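You operate a simulated robot arm through the tools that you are given. There is no shell and no other tool.

The job below is to be done with a simulated robot arm. You get a single attempt, and the scene is never put back.

JOB
Press the measuring table's orange oil button 3 times, then move the table to blue, then yellow, and lock it.

The check looks at the end state, three seconds after you hand in, the way a careful person would. Anything else that was tipped, shoved, dropped, spilled or broken makes it a failure.

ROBOT AND FRAMES
A 7-joint arm with a two-finger parallel gripper, fixed in place. Base frame: the origin is at the foot of the arm, x ahead of it, y to its left, z up. Readings come in mm, degrees, newtons and seconds.
With the tool pointing down near the work surface it reaches from about 240 to 680 mm from the base axis. Its first joint turns from -66.0 to 66.0 degrees. Payload 2.4 kg.
The TCP is the grasp point between the finger pads, 30 mm short of the fingertips. In the tool frame z runs along the fingers and y along their closing line. The gripper opens to 94 mm. The fingers are 28 mm wide and 10 mm thick; the gripper's body (50 by 96 mm) begins 55 mm behind the TCP.
Orientation is told as [roll, pitch, yaw] about the base's x, y, z axes, in that order, counted from this pose: with the fingers straight down and closing along the base's y, the tool's x points along the base's -x, its y along +y and its z along -z.

CONTROLS
- The arm moves only by the tool play_rows. Its argument "rows" is a list that holds one entry, the list of rows, each a list of 7 numbers: the shift along the tool's x, y, z in mm, then the turn, a rotation vector about the tool's x, y, z in degrees, then the closure in counts, from 0 (fully open) to 255 (shut). In form: [[[tx, ty, tz, wx, wy, wz, claw], ...]]. A call has 1 to 20 rows; each row is the pose to reach, as a shift and turn from the pose commanded when the call began, along the tool's axes at that moment. Each row takes 0.2 s and may step no farther than 50 mm and 8.6 degrees from the row before; otherwise, or with a gripper value out of range, the whole call is refused. A pose out of reach is approached as far as the arm can. The call stops where the force on the tool passes 40 N (or 10 N more than at its start, if that is more) or the arm is blocked; 0.2 s more then pass. The fingers move at their own pace (about 153 mm/s each) and stop on an object; they squeeze with about 41 N. The grip force told is the motor's: it shows also when the fingers shut on nothing. Time passes only in rows, and 0.2 s behind the last, so rows that repeat a pose let the fingers close. It gives the time, the measured TCP pose, the force on the tool (base axes), the opening and the grip force at its end, in the units of the frame above (readings bear some noise), with the torque about the TCP (base axes, N m) and any sound that the robot's microphone picked up.
- Cameras (640 x 400 px; columns grow to the right, rows downward): "scene" is fixed at [54.5, 467.8, 1468.9]; the picture's right is [-0.77, -0.64, 0.00], its down [-0.33, 0.39, -0.86] and it looks along [0.55, -0.66, -0.51] (base axes); focal length 311 px, centre (320, 200). "wrist" rides on the gripper at [76, 14, -103] in the tool frame; the picture's right is [-0.18, 0.98, 0.00], its down [-0.75, -0.14, -0.64] and it looks along [-0.63, -0.12, 0.77] (tool axes); focal length 243 px, centre (320, 200). There is no depth. A picture from a camera that has moved, and an enlarged one, comes with that camera's place and axes in the base frame and with its lens. The place of the scene camera against the robot may be out by one fixed shift of up to 25 mm in any direction.
- snapshot(camera): a new picture of that camera. No time passes.
- zoom(camera, box): a new picture of the part [left, top, right, bottom] of that camera's present view, enlarged. No time passes.
- hand_in(): hands the job in; it is judged then, once.

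Places have to be worked out from the pictures, the camera data and where the tool is seen. Open the gripper and draw the arm clear of the work before you hand the job in, unless the task says otherwise.

The tools are called after "Call:" as name(argument=value, ...) on one line, values as JSON. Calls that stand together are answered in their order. play_rows: Moves the arm, as the interface text tells. Its arguments: {"type":"object","properties":{"rows":{"type":"array","items":{"type":"array","items":{"type":"array","items":{"type":"number"}}}}},"required":["rows"]} The other tools are called the same way: snapshot (camera) takes a picture; zoom (camera, box) takes an enlarged picture of a part of a camera's view; hand_in () hands the job in.

At the start:

```text
t: 0.0
tool_pos: [317.2, 8.5, 1208.6]
tcp_rot: [0.0, 0.0, 0.0]
force: [0.0, -0.2, -0.1]
torque: [-0.02, 0.0, 0.01]
width: 94.0
grasp_force: 0.0
```

scene: 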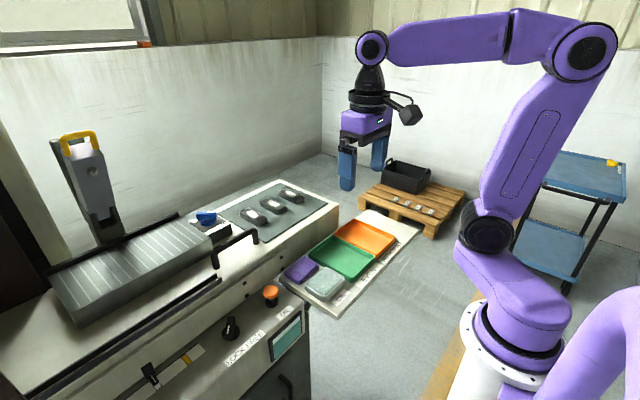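
wrist: 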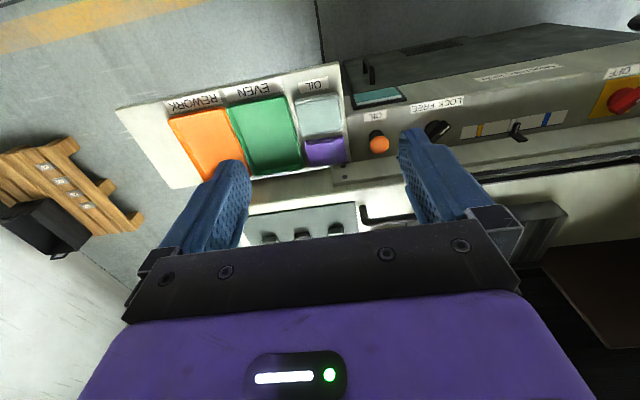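

I begin by looking closer at the panel with the oil button, the lock knob and the table's handle, in both cameras.

Call:
zoom(camera="scene", box=[120, 270, 320, 400])

Call:
zoom(camera="wrist", box=[320, 40, 640, 240])

Call:
zoom(camera="scene", box=[40, 120, 360, 320])

```text
3.08 times, centred on (220, 335) of scene
camera zoom: at [54.5, 467.8, 1468.9], right [-0.77, -0.64, 0.0], down [-0.33, 0.39, -0.86], along [0.55, -0.66, -0.51], focal length 958 px, centre (628, -215)
```

zoom: 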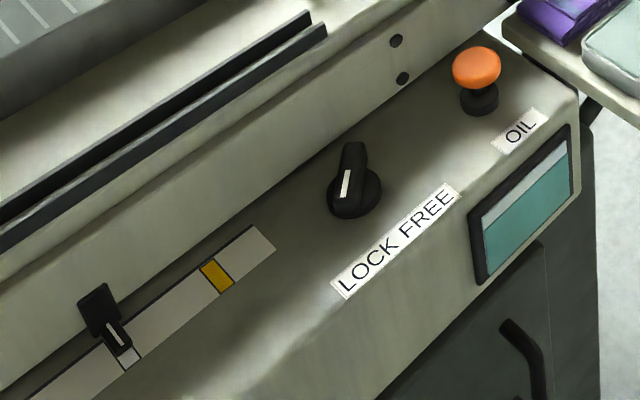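

```text
2.00 times, centred on (480, 140) of wrist
camera zoom: at [240.4, 21.1, 1310.4], right [0.18, 0.98, 0.0], down [0.75, -0.14, 0.64], along [0.63, -0.12, -0.77], focal length 485 px, centre (0, 320)
```

zoom: 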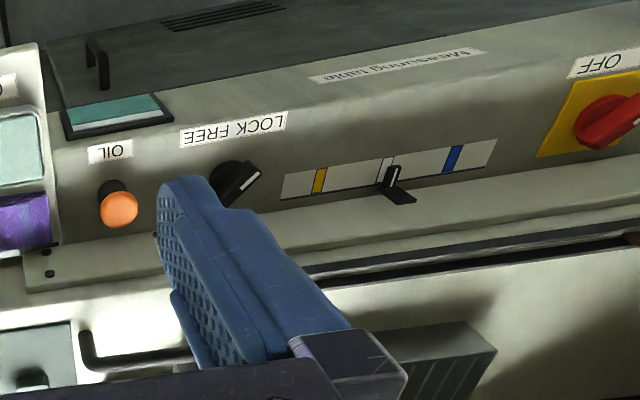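

```text
2.00 times, centred on (200, 220) of scene
camera zoom: at [54.5, 467.8, 1468.9], right [-0.77, -0.64, 0.0], down [-0.33, 0.39, -0.86], along [0.55, -0.66, -0.51], focal length 622 px, centre (560, 160)
```

zoom: 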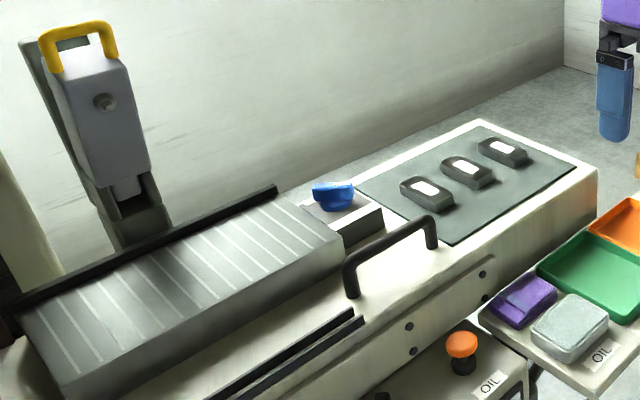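

The orange button comes out near x 520, y 105, z about 800 by crossing both cameras. I lower the arm, staying well above the machine, to look at the panel closer up.

Call:
play_rows(rows=[[[-7, 30, 35, 0, 0, 0, 0], [-14, 60, 70, 0, 0, 0, 0], [-21, 90, 105, 0, 0, 0, 0], [-28, 120, 135, 0, 0, 0, 0], [-33, 141, 158, 0, 0, 0, 0]]])

Call:
snapshot(camera="wrist")

Call:
snapshot(camera="scene")

```text
t: 1.2
tool_pos: [352.5, 149.5, 1049.5]
tcp_rot: [0.0, 0.0, -0.1]
force: [-0.2, -0.1, 0.2]
torque: [0.01, -0.04, 0.0]
width: 94.0
grasp_force: 0.0
```

```text
taken
camera wrist: at [276.0, 162.6, 1151.1], right [0.19, 0.98, 0.0], down [0.75, -0.14, 0.64], along [0.63, -0.12, -0.77], focal length 243 px, centre (320, 200)
```

wrist: 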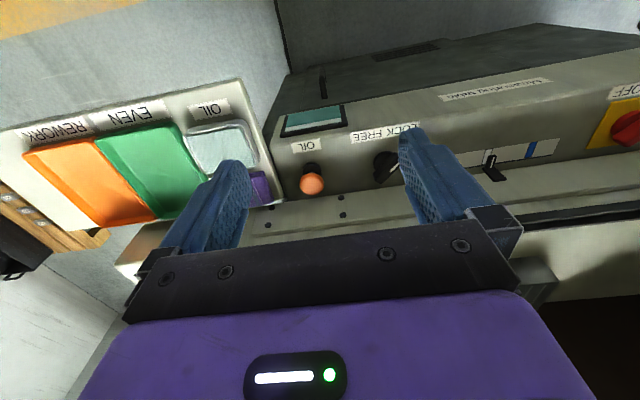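

```text
taken
```

scene: 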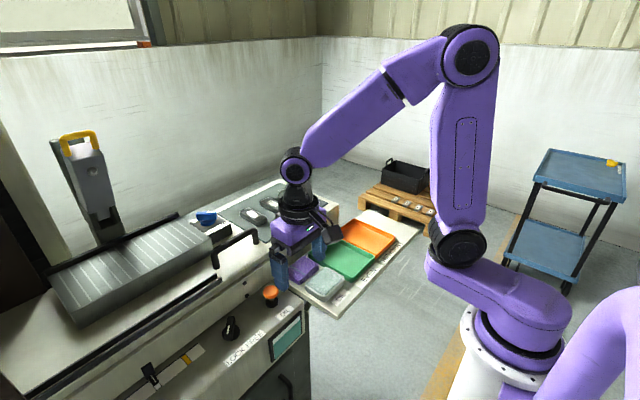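

Both wrist views agree on the button cap at about (515, 103, 811). Next I shift left along the machine to see the knob, scale and pointer clearly between the fingers.

Call:
play_rows(rows=[[[5, 40, 15, 0, 0, 0, 0], [10, 80, 30, 0, 0, 0, 0], [10, 110, 40, 0, 0, 0, 0]]])

Call:
snapshot(camera="wrist")

Call:
zoom(camera="wrist", box=[220, 60, 460, 210])

```text
t: 2.0
tool_pos: [341.0, 260.1, 1011.9]
tcp_rot: [0.0, -0.1, -0.2]
force: [-0.5, 0.1, 0.7]
torque: [-0.04, 0.0, 0.0]
width: 94.0
grasp_force: 0.1
```

```text
taken
camera wrist: at [264.2, 272.2, 1112.1], right [0.19, 0.98, 0.0], down [0.75, -0.14, 0.64], along [0.63, -0.12, -0.77], focal length 243 px, centre (320, 200)
```

wrist: 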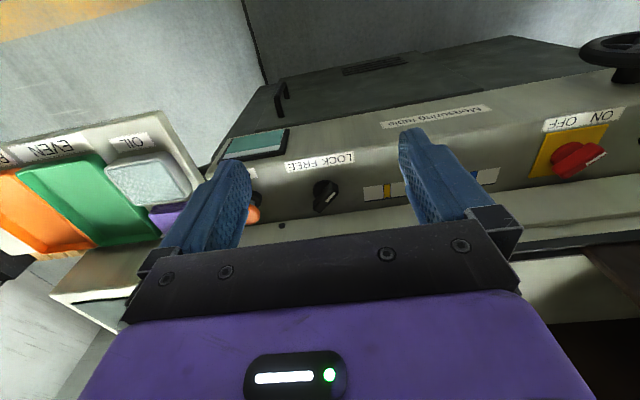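

```text
2.67 times, centred on (340, 135) of wrist
camera zoom: at [264.2, 272.2, 1112.1], right [0.19, 0.98, 0.0], down [0.75, -0.14, 0.64], along [0.63, -0.12, -0.77], focal length 647 px, centre (267, 373)
```

zoom: 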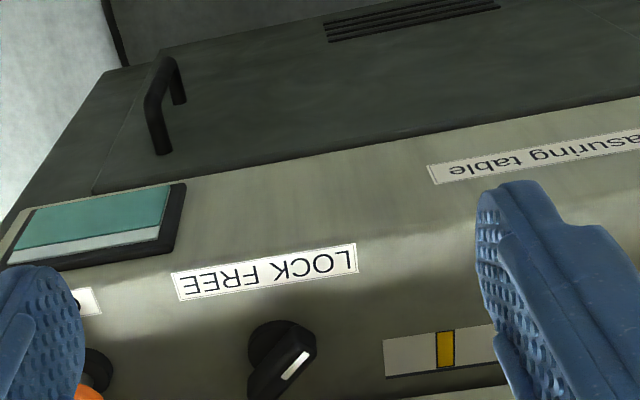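

The knob's white line points to the LOCK side, so the table seems locked now and would have to be freed first. I go up and forward to see the table, its handle and what is attached to the pointer.

Call:
play_rows(rows=[[[-20, -30, -30, 0, 0, 0, 0], [-40, -60, -60, 0, 0, 0, 0], [-60, -90, -90, 0, 0, 0, 0], [-70, -110, -120, 0, 0, 0, 0], [-70, -110, -150, 0, 0, 0, 0]]])

Call:
snapshot(camera="wrist")

Call:
zoom(camera="wrist", box=[200, 40, 440, 240])

```text
t: 3.2
tool_pos: [408.0, 151.2, 1161.1]
tcp_rot: [0.1, 0.0, 0.0]
force: [0.5, 0.2, 0.3]
torque: [0.0, -0.02, -0.04]
width: 93.7
grasp_force: 0.0
```

```text
taken
camera wrist: at [332.0, 162.8, 1261.8], right [0.18, 0.98, 0.0], down [0.75, -0.14, 0.64], along [0.63, -0.12, -0.77], focal length 243 px, centre (320, 200)
```

wrist: 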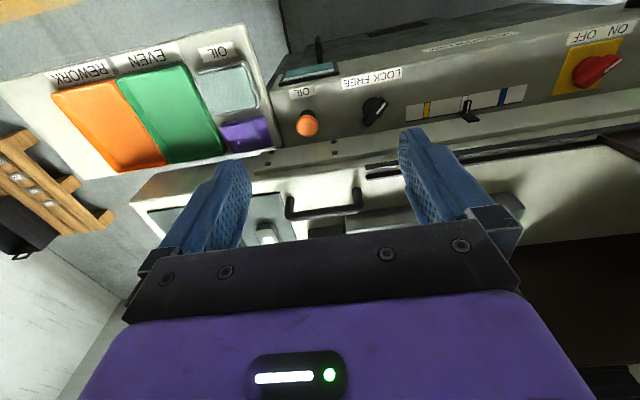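

```text
2.00 times, centred on (320, 140) of wrist
camera zoom: at [332.0, 162.8, 1261.8], right [0.18, 0.98, 0.0], down [0.75, -0.14, 0.64], along [0.63, -0.12, -0.77], focal length 485 px, centre (320, 320)
```

zoom: 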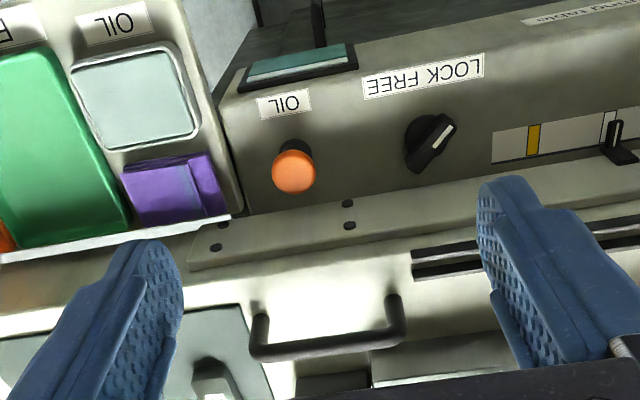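

The handle is a bar along y near x 617, y 50–178, z about 942 on the sliding table; yellow, white and blue marks sit near y 336, 411 and 475 on the panel at z about 780. I lower the camera in front of the knob for a close look.

Call:
play_rows(rows=[[[0, 17, 40, 0, 0, 0, 0], [0, 34, 80, 0, 0, 0, 0], [0, 51, 120, 0, 0, 0, 0], [0, 68, 160, 0, 0, 0, 0], [-10, 83, 195, 0, 0, 0, 0], [-12, 83, 211, 0, 0, 0, 0]]])

Call:
snapshot(camera="wrist")

Call:
zoom(camera="wrist", box=[240, 100, 400, 220])

Call:
zoom(camera="scene", box=[200, 280, 300, 370])

```text
t: 4.6
tool_pos: [421.4, 230.1, 950.7]
tcp_rot: [0.1, 0.0, 0.0]
force: [0.3, -0.4, -0.4]
torque: [0.0, -0.01, 0.01]
width: 94.0
grasp_force: 0.0
```

```text
taken
camera wrist: at [345.3, 244.7, 1051.1], right [0.18, 0.98, 0.0], down [0.75, -0.14, 0.64], along [0.63, -0.12, -0.77], focal length 243 px, centre (320, 200)
```

wrist: 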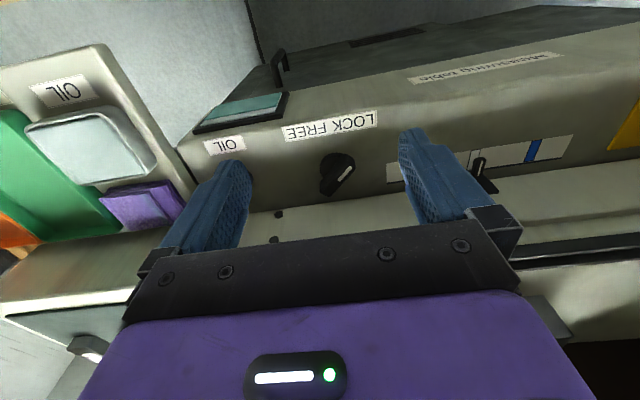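

```text
3.33 times, centred on (320, 160) of wrist
camera zoom: at [345.3, 244.7, 1051.1], right [0.18, 0.98, 0.0], down [0.75, -0.14, 0.64], along [0.63, -0.12, -0.77], focal length 809 px, centre (320, 333)
```

zoom: 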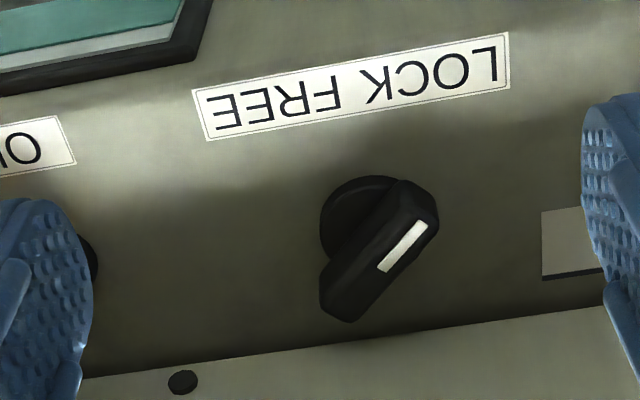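

```text
4.44 times, centred on (250, 325) of scene
camera zoom: at [54.5, 467.8, 1468.9], right [-0.77, -0.64, 0.0], down [-0.33, 0.39, -0.86], along [0.55, -0.66, -0.51], focal length 1383 px, centre (631, -356)
```

zoom: 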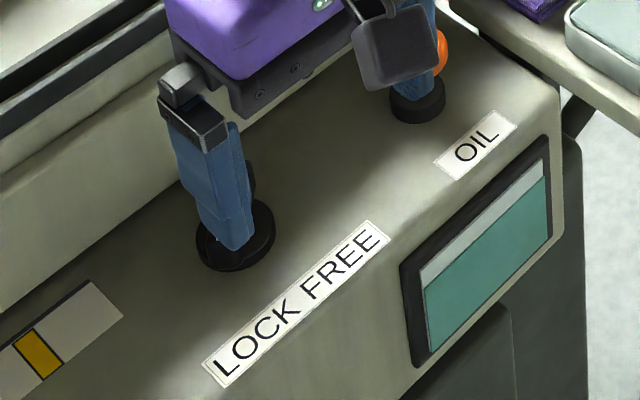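

The bar knob sits at about (518, 235), top z 804, tip pointing to LOCK (about 135° in the base plane); the oil button comes first. I shut the fingers and move above the button.

Call:
play_rows(rows=[[[-25, -32, 0, 0, 0, 0, 255], [-50, -64, 0, 0, 0, 0, 255], [-75, -96, 0, 0, 0, 0, 255], [-93, -129, 0, 0, 0, 0, 255], [-93, -129, 30, 0, 0, 0, 255], [-93, -129, 60, 0, 0, 0, 255], [-93, -129, 75, 0, 0, 0, 255]]])

Call:
snapshot(camera="wrist")

Call:
zoom(camera="scene", box=[210, 220, 330, 340])

```text
t: 6.2
tool_pos: [515.2, 102.7, 875.7]
tcp_rot: [-0.1, 0.0, 0.0]
force: [-0.2, 1.1, 1.0]
torque: [-0.01, 0.01, 0.0]
width: 0.0
grasp_force: 33.6
```

```text
taken
camera wrist: at [438.3, 116.3, 975.7], right [0.18, 0.98, 0.0], down [0.75, -0.14, 0.64], along [0.63, -0.12, -0.77], focal length 243 px, centre (320, 200)
```

wrist: 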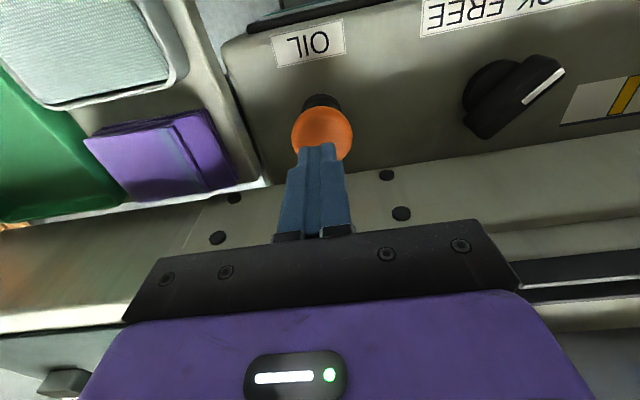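

```text
3.33 times, centred on (270, 280) of scene
camera zoom: at [54.6, 467.8, 1468.9], right [-0.77, -0.64, 0.0], down [-0.33, 0.39, -0.86], along [0.55, -0.66, -0.51], focal length 1038 px, centre (487, -67)
```

zoom: 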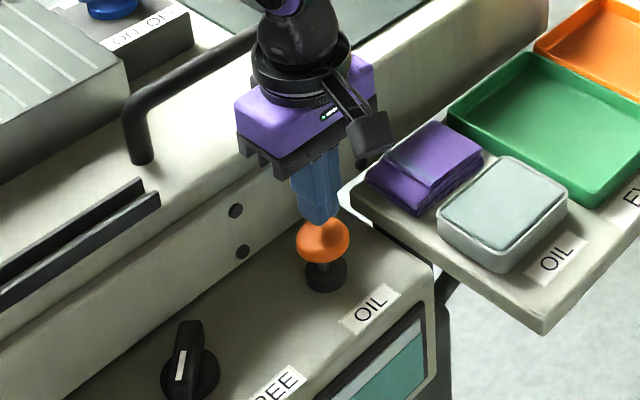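

The tip sits right over the orange cap, about 20–30 mm above it. I approach slowly to find the contact height.

Call:
play_rows(rows=[[[2, 0, 10, 0, 0, 0, 255], [3, 0, 16, 0, 0, 0, 255], [3, 0, 20, 0, 0, 0, 255], [3, 0, 23, 0, 0, 0, 255], [3, 0, 25, 0, 0, 0, 255], [3, 0, 25, 0, 0, 0, 255]]])

Call:
zoom(camera="wrist", box=[240, 60, 400, 180])

```text
t: 7.6
tool_pos: [513.5, 103.9, 850.0]
tcp_rot: [0.0, 0.0, 0.1]
force: [-1.2, 2.0, 6.0]
torque: [0.07, 0.04, -0.02]
width: 0.0
grasp_force: 33.0
```

```text
3.33 times, centred on (320, 120) of wrist
camera zoom: at [435.6, 116.1, 951.2], right [0.18, 0.98, 0.0], down [0.75, -0.14, 0.64], along [0.63, -0.12, -0.77], focal length 809 px, centre (320, 467)
```

zoom: 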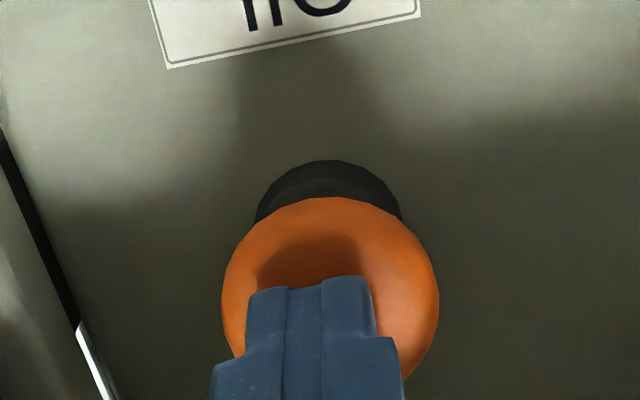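

Contact has just begun at TCP z 850 (6 N). I press further in small steps and listen for a click.

Call:
play_rows(rows=[[[0, 0, 2, 0, 0, 0, 255], [0, 0, 4, 0, 0, 0, 255], [0, 0, 6, 0, 0, 0, 255]]])

```text
t: 8.4
tool_pos: [510.7, 103.3, 844.6]
tcp_rot: [0.1, -0.1, 0.0]
force: [-1.8, 0.1, 9.0]
torque: [0.03, 0.02, 0.13]
width: 0.1
grasp_force: 33.3
heard: click
```

A click was heard, so the first press seems registered. I lift off fully and check the display and button.

Call:
play_rows(rows=[[[0, 0, -4, 0, 0, 0, 255], [0, 0, -8, 0, 0, 0, 255], [0, 0, -14, 0, 0, 0, 255], [0, 0, -16, 0, 0, 0, 255]]])

Call:
zoom(camera="scene", box=[210, 250, 330, 360])

Call:
zoom(camera="wrist", box=[240, 60, 400, 180])

```text
t: 9.4
tool_pos: [511.9, 102.3, 860.1]
tcp_rot: [0.0, 0.0, -0.1]
force: [-0.3, 0.1, 0.9]
torque: [-0.01, 0.0, -0.02]
width: 0.0
grasp_force: 33.3
```

```text
3.64 times, centred on (270, 305) of scene
camera zoom: at [54.5, 467.8, 1468.9], right [-0.77, -0.64, 0.0], down [-0.33, 0.39, -0.86], along [0.55, -0.66, -0.51], focal length 1132 px, centre (502, -182)
```

zoom: 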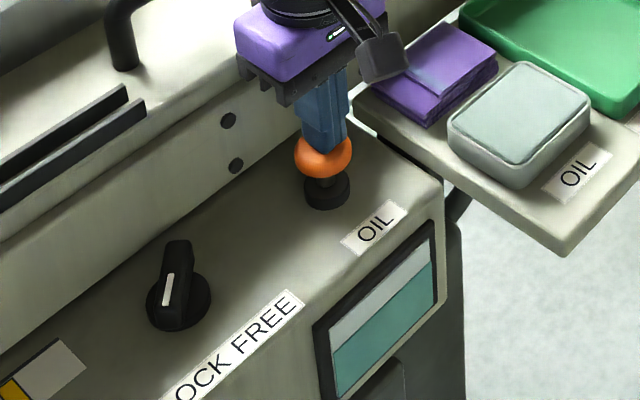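

```text
3.33 times, centred on (320, 120) of wrist
camera zoom: at [435.3, 115.1, 960.7], right [0.18, 0.98, 0.0], down [0.75, -0.14, 0.64], along [0.63, -0.12, -0.77], focal length 809 px, centre (320, 467)
```

zoom: 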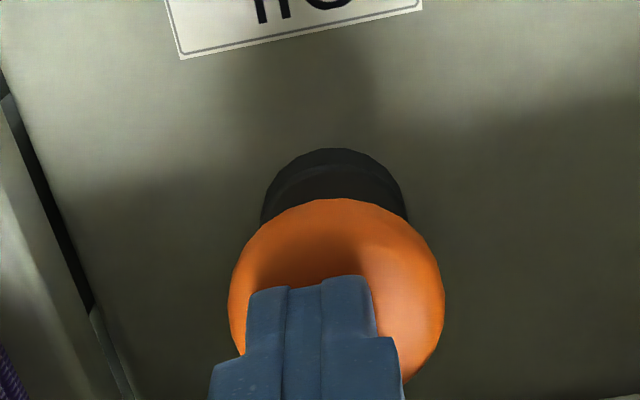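

The button sprang back, one click so far. Second press, down to the same depth and back up.

Call:
play_rows(rows=[[[0, 0, 7, 0, 0, 0, 255], [0, 0, 11, 0, 0, 0, 255], [0, 0, 14, 0, 0, 0, 255], [0, 0, 17, 0, 0, 0, 255], [0, 0, 17, 0, 0, 0, 255], [0, 0, 10, 0, 0, 0, 255], [0, 0, 4, 0, 0, 0, 255], [0, 0, 0, 0, 0, 0, 255], [0, 0, 0, 0, 0, 0, 255]]])

```text
t: 11.4
tool_pos: [511.6, 103.6, 860.7]
tcp_rot: [0.1, -0.1, 0.1]
force: [0.1, -0.1, 0.1]
torque: [-0.04, 0.0, 0.03]
width: 0.0
grasp_force: 32.6
heard: click
```

Second click heard and the button is released again. Third press the same way.

Call:
play_rows(rows=[[[0, 0, 7, 0, 0, 0, 255], [0, 0, 11, 0, 0, 0, 255], [0, 0, 14, 0, 0, 0, 255], [0, 0, 17, 0, 0, 0, 255], [0, 0, 17, 0, 0, 0, 255], [0, 0, 10, 0, 0, 0, 255], [0, 0, 4, 0, 0, 0, 255], [0, 0, 0, 0, 0, 0, 255], [0, 0, 0, 0, 0, 0, 255]]])

```text
t: 13.4
tool_pos: [511.2, 102.4, 859.8]
tcp_rot: [0.0, 0.1, 0.0]
force: [0.9, -0.3, -0.3]
torque: [0.01, -0.01, -0.01]
width: 0.0
grasp_force: 33.6
heard: click
```

Three clicks in total. Before turning the knob I check the height of the table's front edge, since the gripper body must clear it; I rise a little and zoom.

Call:
play_rows(rows=[[[5, 25, -20, 0, 0, 0, 255], [10, 50, -40, 0, 0, 0, 255], [10, 65, -55, 0, 0, 0, 255]]])

Call:
snapshot(camera="wrist")

Call:
zoom(camera="wrist", box=[360, 80, 640, 255])

Call:
zoom(camera="scene", box=[120, 220, 320, 360])

```text
t: 14.2
tool_pos: [500.8, 168.3, 914.1]
tcp_rot: [-0.1, -0.1, -0.1]
force: [-0.3, 0.3, 0.2]
torque: [-0.02, -0.03, 0.02]
width: 0.0
grasp_force: 33.0
```

```text
taken
camera wrist: at [425.1, 181.1, 1016.6], right [0.18, 0.98, 0.0], down [0.75, -0.14, 0.64], along [0.63, -0.12, -0.77], focal length 243 px, centre (320, 200)
```

wrist: 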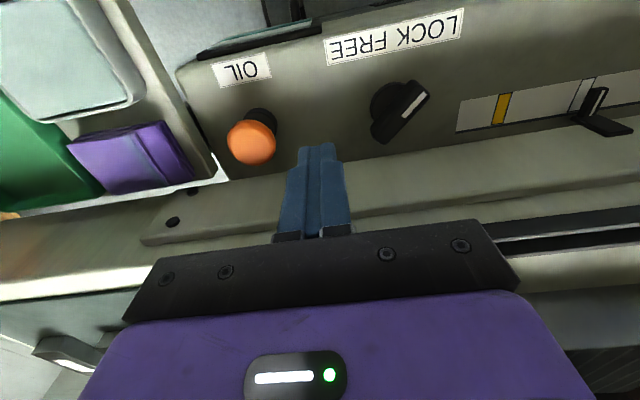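

```text
2.29 times, centred on (500, 168) of wrist
camera zoom: at [425.1, 181.1, 1016.6], right [0.18, 0.98, 0.0], down [0.75, -0.14, 0.64], along [0.63, -0.12, -0.77], focal length 555 px, centre (-91, 274)
```

zoom: 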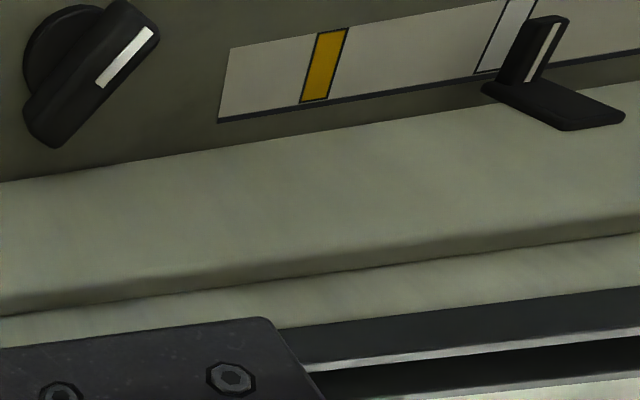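

```text
2.86 times, centred on (220, 290) of scene
camera zoom: at [54.6, 467.8, 1468.9], right [-0.77, -0.64, 0.0], down [-0.33, 0.39, -0.86], along [0.55, -0.66, -0.51], focal length 889 px, centre (606, -57)
```

zoom: 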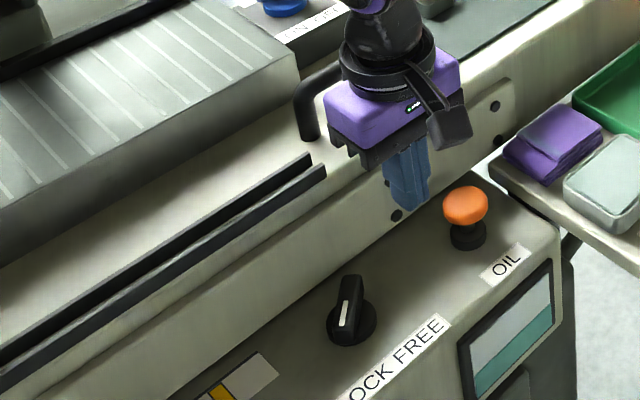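

The display's light band has grown with each press, in line with three presses. The knob's axis reads about (518, 236.5) with the bar at 135°; I move above it, turn the tool by 45° so that the fingers close across the bar, and open to about 44 mm.

Call:
play_rows(rows=[[[-2, 20, 0, 0, 0, 0, 136], [-4, 40, 0, 0, 0, 7.5, 136], [-6, 60, 0, 0, 0, 15, 136], [-9, 75.7, 0, 0, 0, 22.5, 136], [-9, 75.7, 3, 0, 0, 30, 136], [-9, 75.7, 6, 0, 0, 37.5, 136], [-9, 75.7, 10, 0, 0, 45, 136], [-9, 75.7, 10, 0, 0, 45, 136]]])

Call:
snapshot(camera="wrist")

Call:
zoom(camera="scene", box=[160, 220, 320, 360])

```text
t: 16.0
tool_pos: [510.3, 243.8, 906.0]
tcp_rot: [0.0, -0.1, -45.1]
force: [-0.7, 0.3, 0.8]
torque: [0.01, -0.03, 0.0]
width: 44.0
grasp_force: 0.0
```

```text
taken
camera wrist: at [466.4, 306.9, 1006.3], right [0.83, 0.56, 0.0], down [0.43, -0.63, 0.64], along [0.36, -0.53, -0.77], focal length 243 px, centre (320, 200)
```

wrist: 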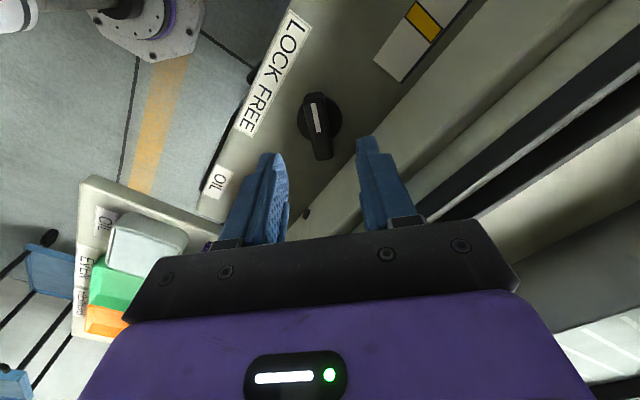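

```text
2.86 times, centred on (240, 290) of scene
camera zoom: at [54.5, 467.8, 1468.9], right [-0.77, -0.64, 0.0], down [-0.33, 0.39, -0.86], along [0.55, -0.66, -0.51], focal length 889 px, centre (549, -57)
```

zoom: 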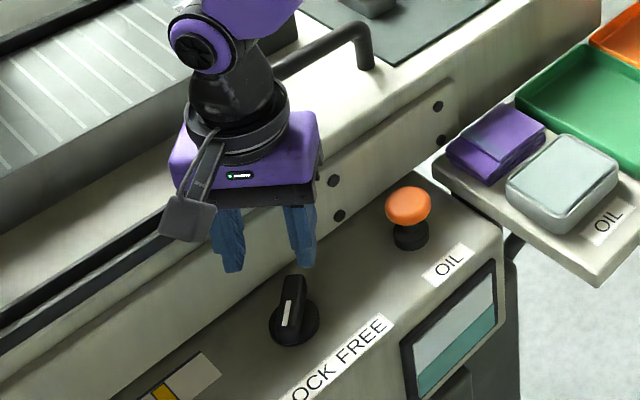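

I zoom in to check the bar's alignment with the fingers' midline from this pose.

Call:
zoom(camera="wrist", box=[260, 70, 400, 175])

```text
3.81 times, centred on (330, 122) of wrist
camera zoom: at [466.4, 306.9, 1006.3], right [0.83, 0.56, 0.0], down [0.43, -0.63, 0.64], along [0.36, -0.53, -0.77], focal length 924 px, centre (282, 495)
```

zoom: 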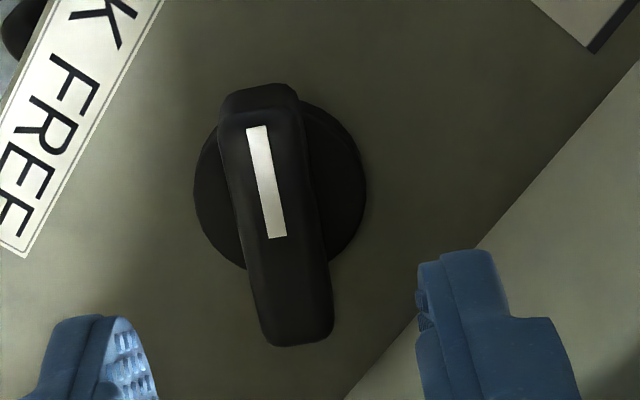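

With z about 815 for the bar top, all the views agree on a knob axis at (514, 235.6), bar about 16 mm wide. I centre over it, lean the tool 6° toward the robot for clearance from the table's edge, and lower the fingers on either side of the bar.

Call:
play_rows(rows=[[[0, -3.1, 20, 0, -3, 0, 136], [0, -3.1, 40, 0, -6, 0, 136], [0, -3.1, 55, 0, -6, 0, 136], [-0.3, -3.1, 65, 0, -6, 0, 136], [-0.3, -3.1, 72, 0, -6, 0, 136], [-0.3, -3.1, 77, 0, -6, 0, 136], [-0.3, -3.1, 77, 0, -6, 0, 136]]])

Call:
snapshot(camera="wrist")

Call:
zoom(camera="scene", box=[160, 240, 300, 360])

```text
t: 17.6
tool_pos: [509.3, 242.1, 828.3]
tcp_rot: [0.0, -5.9, -45.0]
force: [0.0, 0.2, 0.7]
torque: [0.01, 0.0, -0.03]
width: 43.9
grasp_force: 0.1
```

```text
taken
camera wrist: at [458.2, 311.2, 921.3], right [0.82, 0.57, 0.02], down [0.38, -0.58, 0.72], along [0.42, -0.58, -0.7], focal length 243 px, centre (320, 200)
```

wrist: 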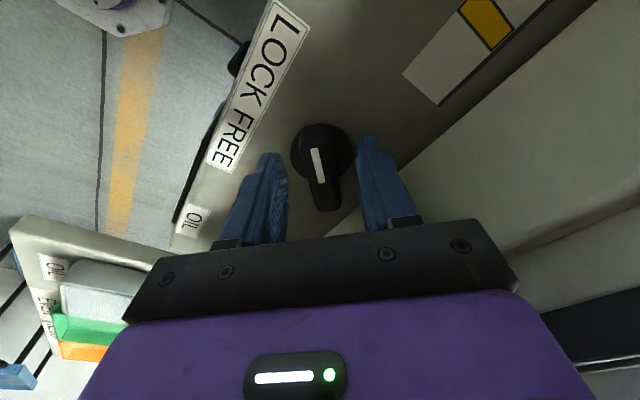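

```text
3.33 times, centred on (230, 300) of scene
camera zoom: at [54.5, 467.8, 1468.9], right [-0.77, -0.64, 0.0], down [-0.33, 0.39, -0.86], along [0.55, -0.66, -0.51], focal length 1038 px, centre (620, -133)
```

zoom: 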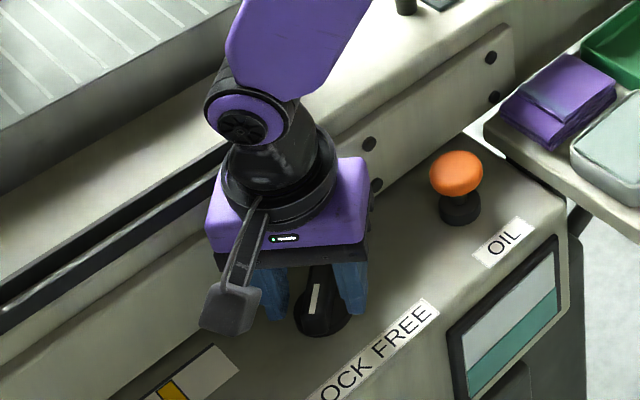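

The bar sits between the fingers, nothing touched. I close on it now.

Call:
play_rows(rows=[[[0, 0, 0, 0, 0, 0, 190], [0, 0, 0, 0, 0, 0, 255], [0, 0, 0, 0, 0, 0, 255]]])

Call:
snapshot(camera="wrist")

```text
t: 18.4
tool_pos: [510.7, 241.4, 828.4]
tcp_rot: [-0.1, -6.0, -45.0]
force: [2.5, 1.7, -3.3]
torque: [0.07, 0.02, 0.03]
width: 17.9
grasp_force: 44.7
```

```text
taken
camera wrist: at [458.2, 311.3, 921.3], right [0.82, 0.57, 0.02], down [0.38, -0.58, 0.72], along [0.42, -0.58, -0.7], focal length 243 px, centre (320, 200)
```

wrist: 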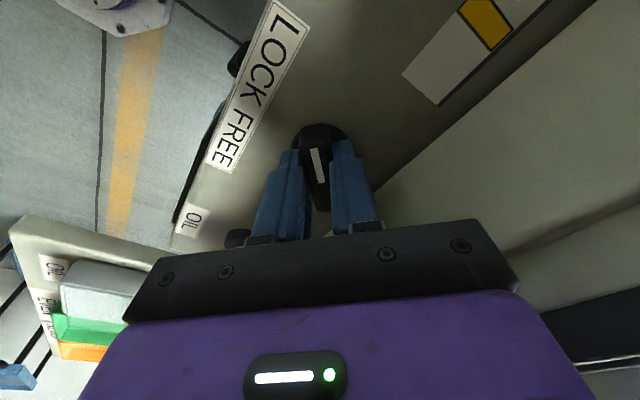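

Gripped at 17.9 mm with hardly any side load. I turn it toward FREE about the knob's axis, 24° first, to read the torque.

Call:
play_rows(rows=[[[-0.07, -1.06, 0.01, -0.84, 0, -7.96, 255], [-0.29, -2.09, 0.03, -1.67, 0, -15.91, 255], [-0.65, -3.09, 0.07, -2.51, 0, -23.87, 255]]])

Call:
snapshot(camera="wrist")

```text
t: 19.2
tool_pos: [507.5, 237.8, 830.0]
tcp_rot: [0.1, -5.9, -20.9]
force: [3.8, 1.1, 5.6]
torque: [0.39, 1.03, 0.04]
width: 17.6
grasp_force: 44.5
```

```text
taken
camera wrist: at [431.5, 281.1, 921.3], right [0.52, 0.85, 0.02], down [0.59, -0.38, 0.72], along [0.62, -0.36, -0.7], focal length 243 px, centre (320, 200)
```

wrist: 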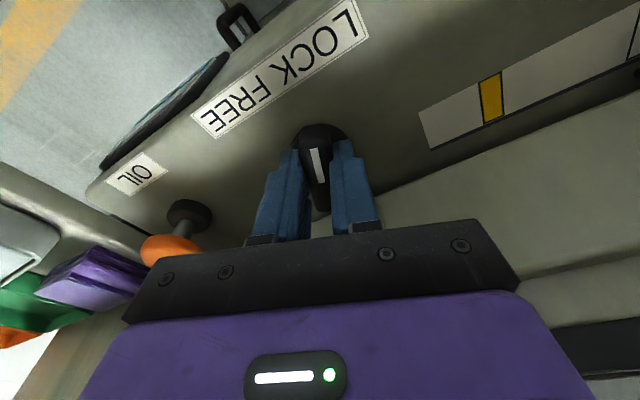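

The knob follows the gripper with little torque. I continue the remaining 66° to FREE.

Call:
play_rows(rows=[[[-0.07, -1.06, 0.01, -0.84, 0, -7.96, 255], [-0.29, -2.09, 0.03, -1.67, 0, -15.91, 255], [-0.65, -3.09, 0.07, -2.51, 0, -23.87, 255], [-1.15, -4.03, 0.12, -3.34, 0, -31.82, 255], [-1.77, -4.89, 0.19, -4.18, 0, -39.78, 255], [-2.5, -5.65, 0.26, -5.02, 0, -47.74, 255], [-3.33, -6.3, 0.35, -5.85, 0, -55.69, 255], [-4.25, -6.83, 0.45, -6.69, 0, -63.65, 255], [-4.48, -6.94, 0.47, -6.9, 0, -65.64, 255]]])

Call:
snapshot(camera="wrist")

Call:
zoom(camera="scene", box=[160, 240, 300, 360])

```text
t: 21.2
tool_pos: [509.0, 227.6, 829.0]
tcp_rot: [0.0, -6.0, 44.8]
force: [-0.3, -17.1, 20.5]
torque: [-0.58, 0.2, -0.08]
width: 17.9
grasp_force: 45.1
```

```text
taken
camera wrist: at [438.1, 176.5, 921.3], right [-0.56, 0.82, 0.02], down [0.58, 0.38, 0.72], along [0.58, 0.42, -0.7], focal length 243 px, centre (320, 200)
```

wrist: 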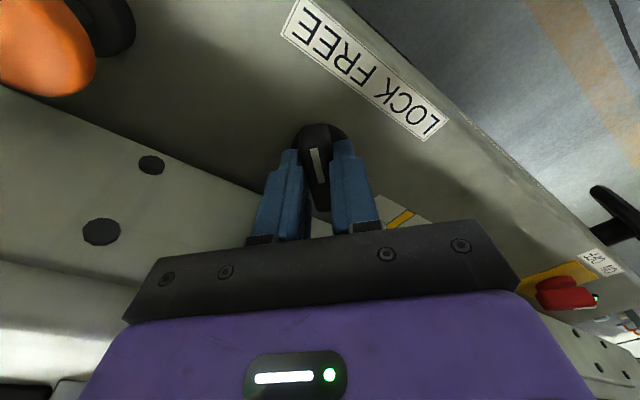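

```text
3.33 times, centred on (230, 300) of scene
camera zoom: at [54.2, 467.3, 1469.1], right [-0.77, -0.64, 0.0], down [-0.33, 0.39, -0.86], along [0.55, -0.66, -0.51], focal length 1038 px, centre (620, -133)
```

zoom: 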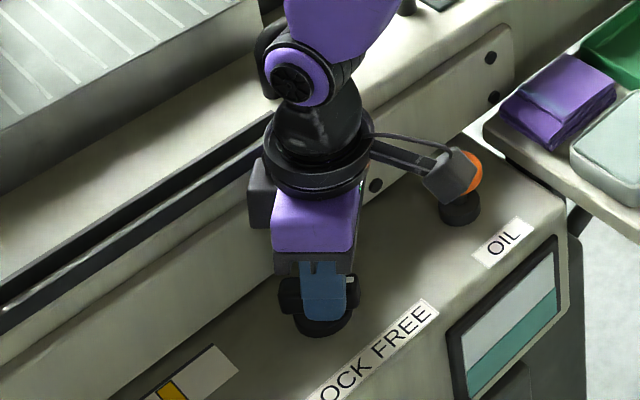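

The knob has turned by 90° with the gripper and now points to FREE. I open slowly, then lift straight off and look.

Call:
play_rows(rows=[[[0, 0, 0, 0, 0, 0, 180], [0, 0, 0, 0, 0, 0, 136], [0, 0, 0, 0, 0, 0, 136], [0, 0, -10, 0, 0, 0, 136], [0, 0, -30, 0, 0, 0, 136], [0, 0, -60, 0, 0, 0, 136], [0, 0, -90, 0, 0, 0, 136]]])

Call:
snapshot(camera="wrist")

Call:
zoom(camera="wrist", box=[240, 70, 400, 190])

Call:
zoom(camera="scene", box=[160, 240, 300, 360])

```text
t: 22.8
tool_pos: [503.2, 225.0, 917.5]
tcp_rot: [0.0, -5.9, 45.0]
force: [0.4, 0.1, -0.4]
torque: [0.03, 0.02, -0.02]
width: 44.0
grasp_force: 0.0
```

```text
taken
camera wrist: at [431.4, 172.6, 1009.8], right [-0.57, 0.82, 0.02], down [0.58, 0.38, 0.72], along [0.58, 0.42, -0.7], focal length 243 px, centre (320, 200)
```

wrist: 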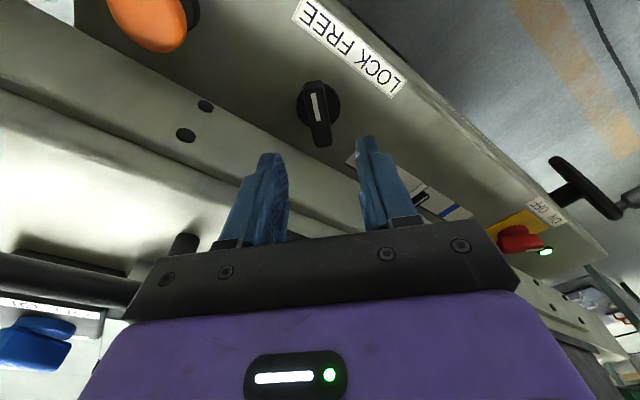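

```text
3.33 times, centred on (320, 130) of wrist
camera zoom: at [431.4, 172.6, 1009.8], right [-0.57, 0.82, 0.02], down [0.58, 0.38, 0.72], along [0.58, 0.42, -0.7], focal length 809 px, centre (320, 433)
```

zoom: 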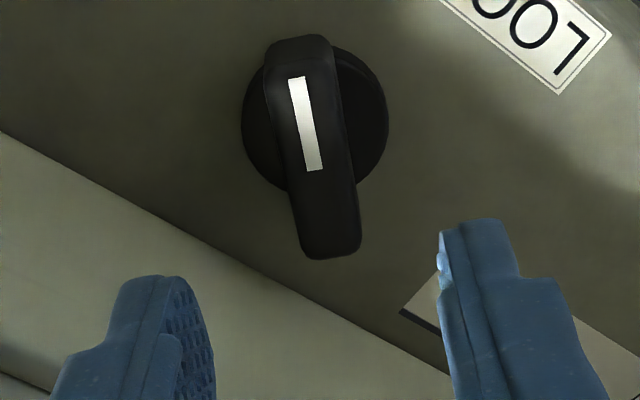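

```text
3.33 times, centred on (230, 300) of scene
camera zoom: at [54.5, 467.8, 1468.9], right [-0.77, -0.64, 0.0], down [-0.33, 0.39, -0.86], along [0.55, -0.66, -0.51], focal length 1038 px, centre (620, -133)
```

zoom: 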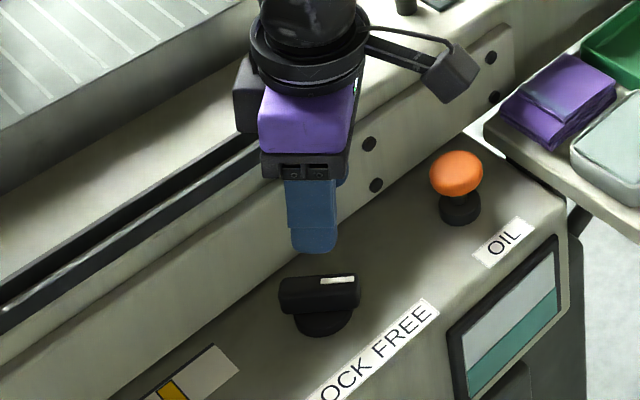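

The knob clearly points to FREE now. Next I straighten the tool, rise, and take a good look at the handle from the front.

Call:
play_rows(rows=[[[0, 0, -30, 0, 3, 0, 136], [0, 0, -70, 0, 6, 0, 136], [0, 0, -110, 0, 6, 0, 60], [0, 0, -140, 0, 6, 0, 0]]])

Call:
play_rows(rows=[[[8, -30, 0, 0, 0, 7.5, 0], [16, -60, 0, 0, 0, 15, 0], [24, -80, 0, 0, 0, 22.5, 0], [30, -90, 0, 0, 0, 30, 0], [40, -90, 0, 0, 0, 37.5, 0], [45, -90, 0, 0, 0, 45, 0]]])

Call:
snapshot(camera="wrist")

```text
t: 23.8
tool_pos: [491.6, 212.5, 1057.6]
tcp_rot: [0.1, 0.1, 45.0]
force: [0.7, 0.6, -0.7]
torque: [0.02, 0.02, 0.01]
width: 94.0
grasp_force: 0.2
```

```text
t: 25.2
tool_pos: [524.8, 118.5, 1057.2]
tcp_rot: [0.0, 0.0, -0.1]
force: [0.0, 0.2, -0.9]
torque: [0.02, 0.01, -0.01]
width: 94.1
grasp_force: 0.0
```

```text
taken
camera wrist: at [447.7, 131.0, 1158.8], right [0.19, 0.98, 0.0], down [0.75, -0.14, 0.64], along [0.63, -0.12, -0.77], focal length 243 px, centre (320, 200)
```

wrist: 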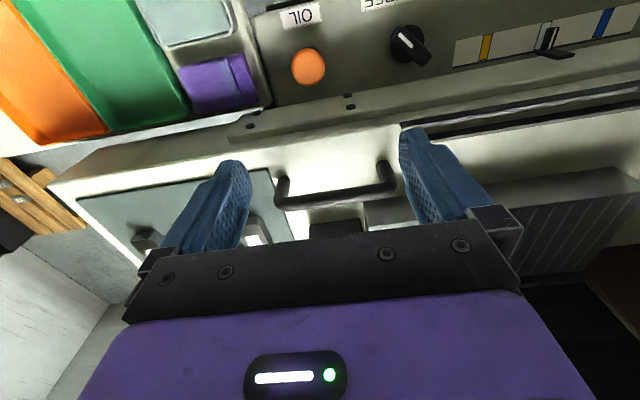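

Call:
zoom(camera="wrist", box=[240, 110, 420, 245])

Call:
zoom(camera="scene", box=[140, 170, 320, 300])

```text
2.96 times, centred on (330, 178) of wrist
camera zoom: at [447.7, 131.0, 1158.8], right [0.19, 0.98, 0.0], down [0.75, -0.14, 0.64], along [0.63, -0.12, -0.77], focal length 719 px, centre (290, 267)
```

zoom: 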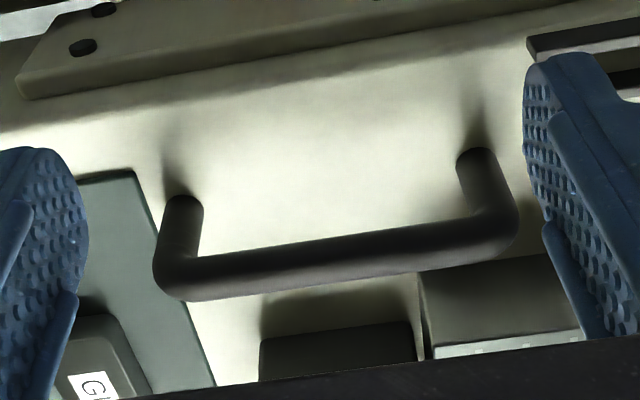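

```text
3.08 times, centred on (230, 235) of scene
camera zoom: at [54.6, 467.8, 1468.9], right [-0.77, -0.64, 0.0], down [-0.33, 0.39, -0.86], along [0.55, -0.66, -0.51], focal length 958 px, centre (597, 92)
```

zoom: 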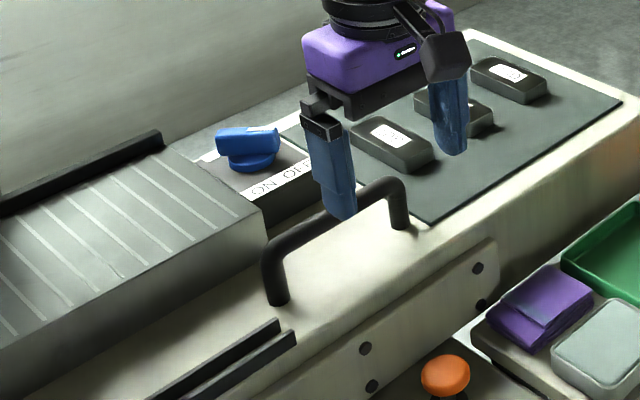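

To fix the handle's height I need views with a wider baseline. I shut the fingers and look from the right, then from the left, at the same height.

Call:
play_rows(rows=[[[10, -40, 0, 0, 0, 0, 255], [20, -80, 0, 0, 0, 0, 255], [20, -100, 0, 0, 0, 0, 255], [20, -100, 0, 0, 0, 0, 255]]])

Call:
zoom(camera="wrist", box=[340, 90, 540, 240])

Call:
play_rows(rows=[[[0, 50, 0, 0, 0, 0, 255], [0, 100, 0, 0, 0, 0, 255], [0, 150, 0, 0, 0, 0, 255], [0, 200, 0, 0, 0, 0, 255], [0, 220, 0, 0, 0, 0, 255], [0, 220, 0, 0, 0, 0, 255]]])

Call:
zoom(camera="wrist", box=[120, 90, 320, 240])

Call:
snapshot(camera="wrist")

```text
t: 26.2
tool_pos: [504.5, 18.7, 1055.9]
tcp_rot: [0.0, 0.0, 0.1]
force: [0.7, 0.4, 0.0]
torque: [0.02, 0.03, 0.01]
width: 0.0
grasp_force: 33.1
```

```text
2.67 times, centred on (440, 165) of wrist
camera zoom: at [427.6, 31.7, 1156.5], right [0.18, 0.98, 0.0], down [0.75, -0.14, 0.64], along [0.63, -0.12, -0.77], focal length 647 px, centre (0, 293)
```

zoom: 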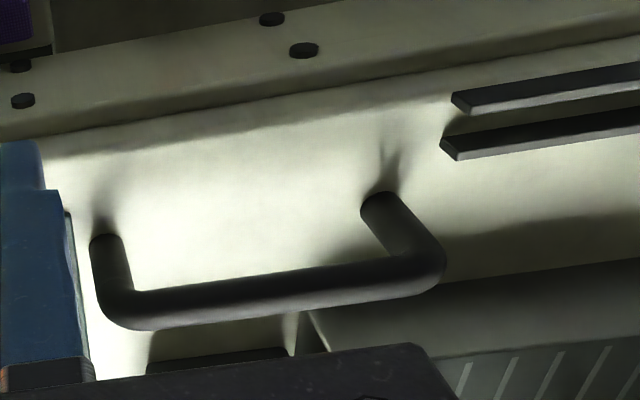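

```text
t: 27.6
tool_pos: [504.4, 236.9, 1057.5]
tcp_rot: [0.0, 0.0, -0.1]
force: [-0.4, -0.1, 0.1]
torque: [-0.01, 0.0, -0.03]
width: 0.0
grasp_force: 32.9
```

```text
2.67 times, centred on (220, 165) of wrist
camera zoom: at [427.7, 249.4, 1158.1], right [0.18, 0.98, 0.0], down [0.75, -0.14, 0.64], along [0.63, -0.12, -0.77], focal length 647 px, centre (587, 293)
```

zoom: 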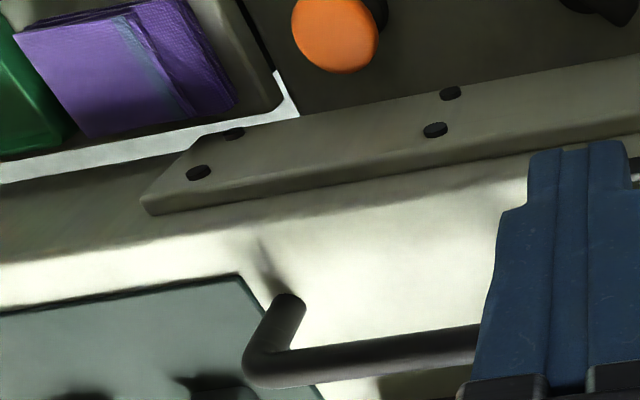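

```text
taken
camera wrist: at [427.7, 249.4, 1158.1], right [0.18, 0.98, 0.0], down [0.75, -0.14, 0.64], along [0.63, -0.12, -0.77], focal length 243 px, centre (320, 200)
```

wrist: 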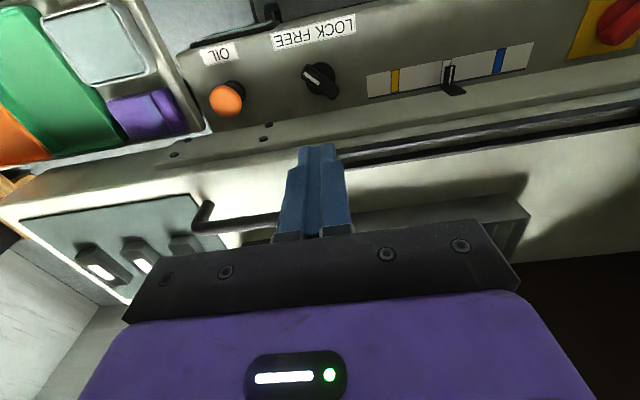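

The two wide views agree: the handle bar runs along y from 49 to 179 at x 630, z 936, about 16 mm thick, 50 mm above the table top. I move over its middle, turn the tool by 90° so the fingers close across the bar, and open to 50 mm.

Call:
play_rows(rows=[[[-10.5, -10.3, 0, 0, 0, -7.5, 119], [-21, -20.6, 0, 0, 0, -15, 119], [-31.5, -30.9, 0, 0, 0, -22.5, 119], [-42, -41.2, 0, 0, 0, -30, 119], [-52.5, -51.5, 0, 0, 0, -37.5, 119], [-63, -61.8, 0, 0, 0, -45, 119], [-73.5, -72, 0, 0, 0, -52.5, 119], [-84, -82.3, 0, 0, 0, -60, 119], [-94.5, -92.6, 0, 0, 0, -67.5, 119], [-105, -103, 0, 0, 0, -75, 119], [-115.5, -113.3, 0, 0, 0, -82.5, 119], [-125.5, -123.5, 0, 0, 0, -90, 119], [-125.5, -123.5, 0, 0, 0, -90, 119]]])

Call:
snapshot(camera="wrist")

Call:
snapshot(camera="scene")

```text
t: 30.4
tool_pos: [630.6, 114.8, 1054.5]
tcp_rot: [0.0, 0.0, 90.0]
force: [0.1, -0.3, -0.8]
torque: [0.01, -0.05, -0.01]
width: 50.0
grasp_force: 0.0
```

```text
taken
camera wrist: at [615.3, 37.7, 1156.7], right [-0.98, 0.18, 0.0], down [0.14, 0.75, 0.64], along [0.12, 0.63, -0.77], focal length 243 px, centre (320, 200)
```

wrist: 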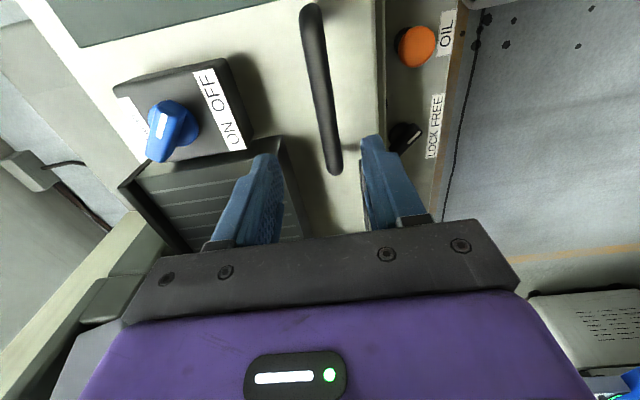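

```text
taken
```

scene: 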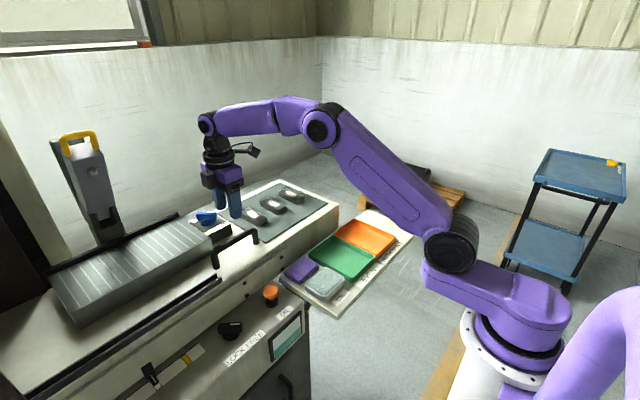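

The handle bar is in view between the fingers. I zoom to check its x position before lowering.

Call:
zoom(camera="wrist", box=[220, 0, 430, 180])

```text
2.22 times, centred on (325, 90) of wrist
camera zoom: at [615.3, 37.7, 1156.7], right [-0.98, 0.18, 0.0], down [0.14, 0.75, 0.64], along [0.12, 0.63, -0.77], focal length 539 px, centre (309, 444)
```

zoom: 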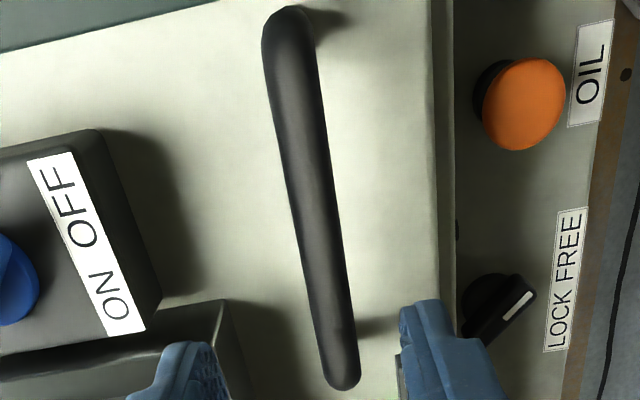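

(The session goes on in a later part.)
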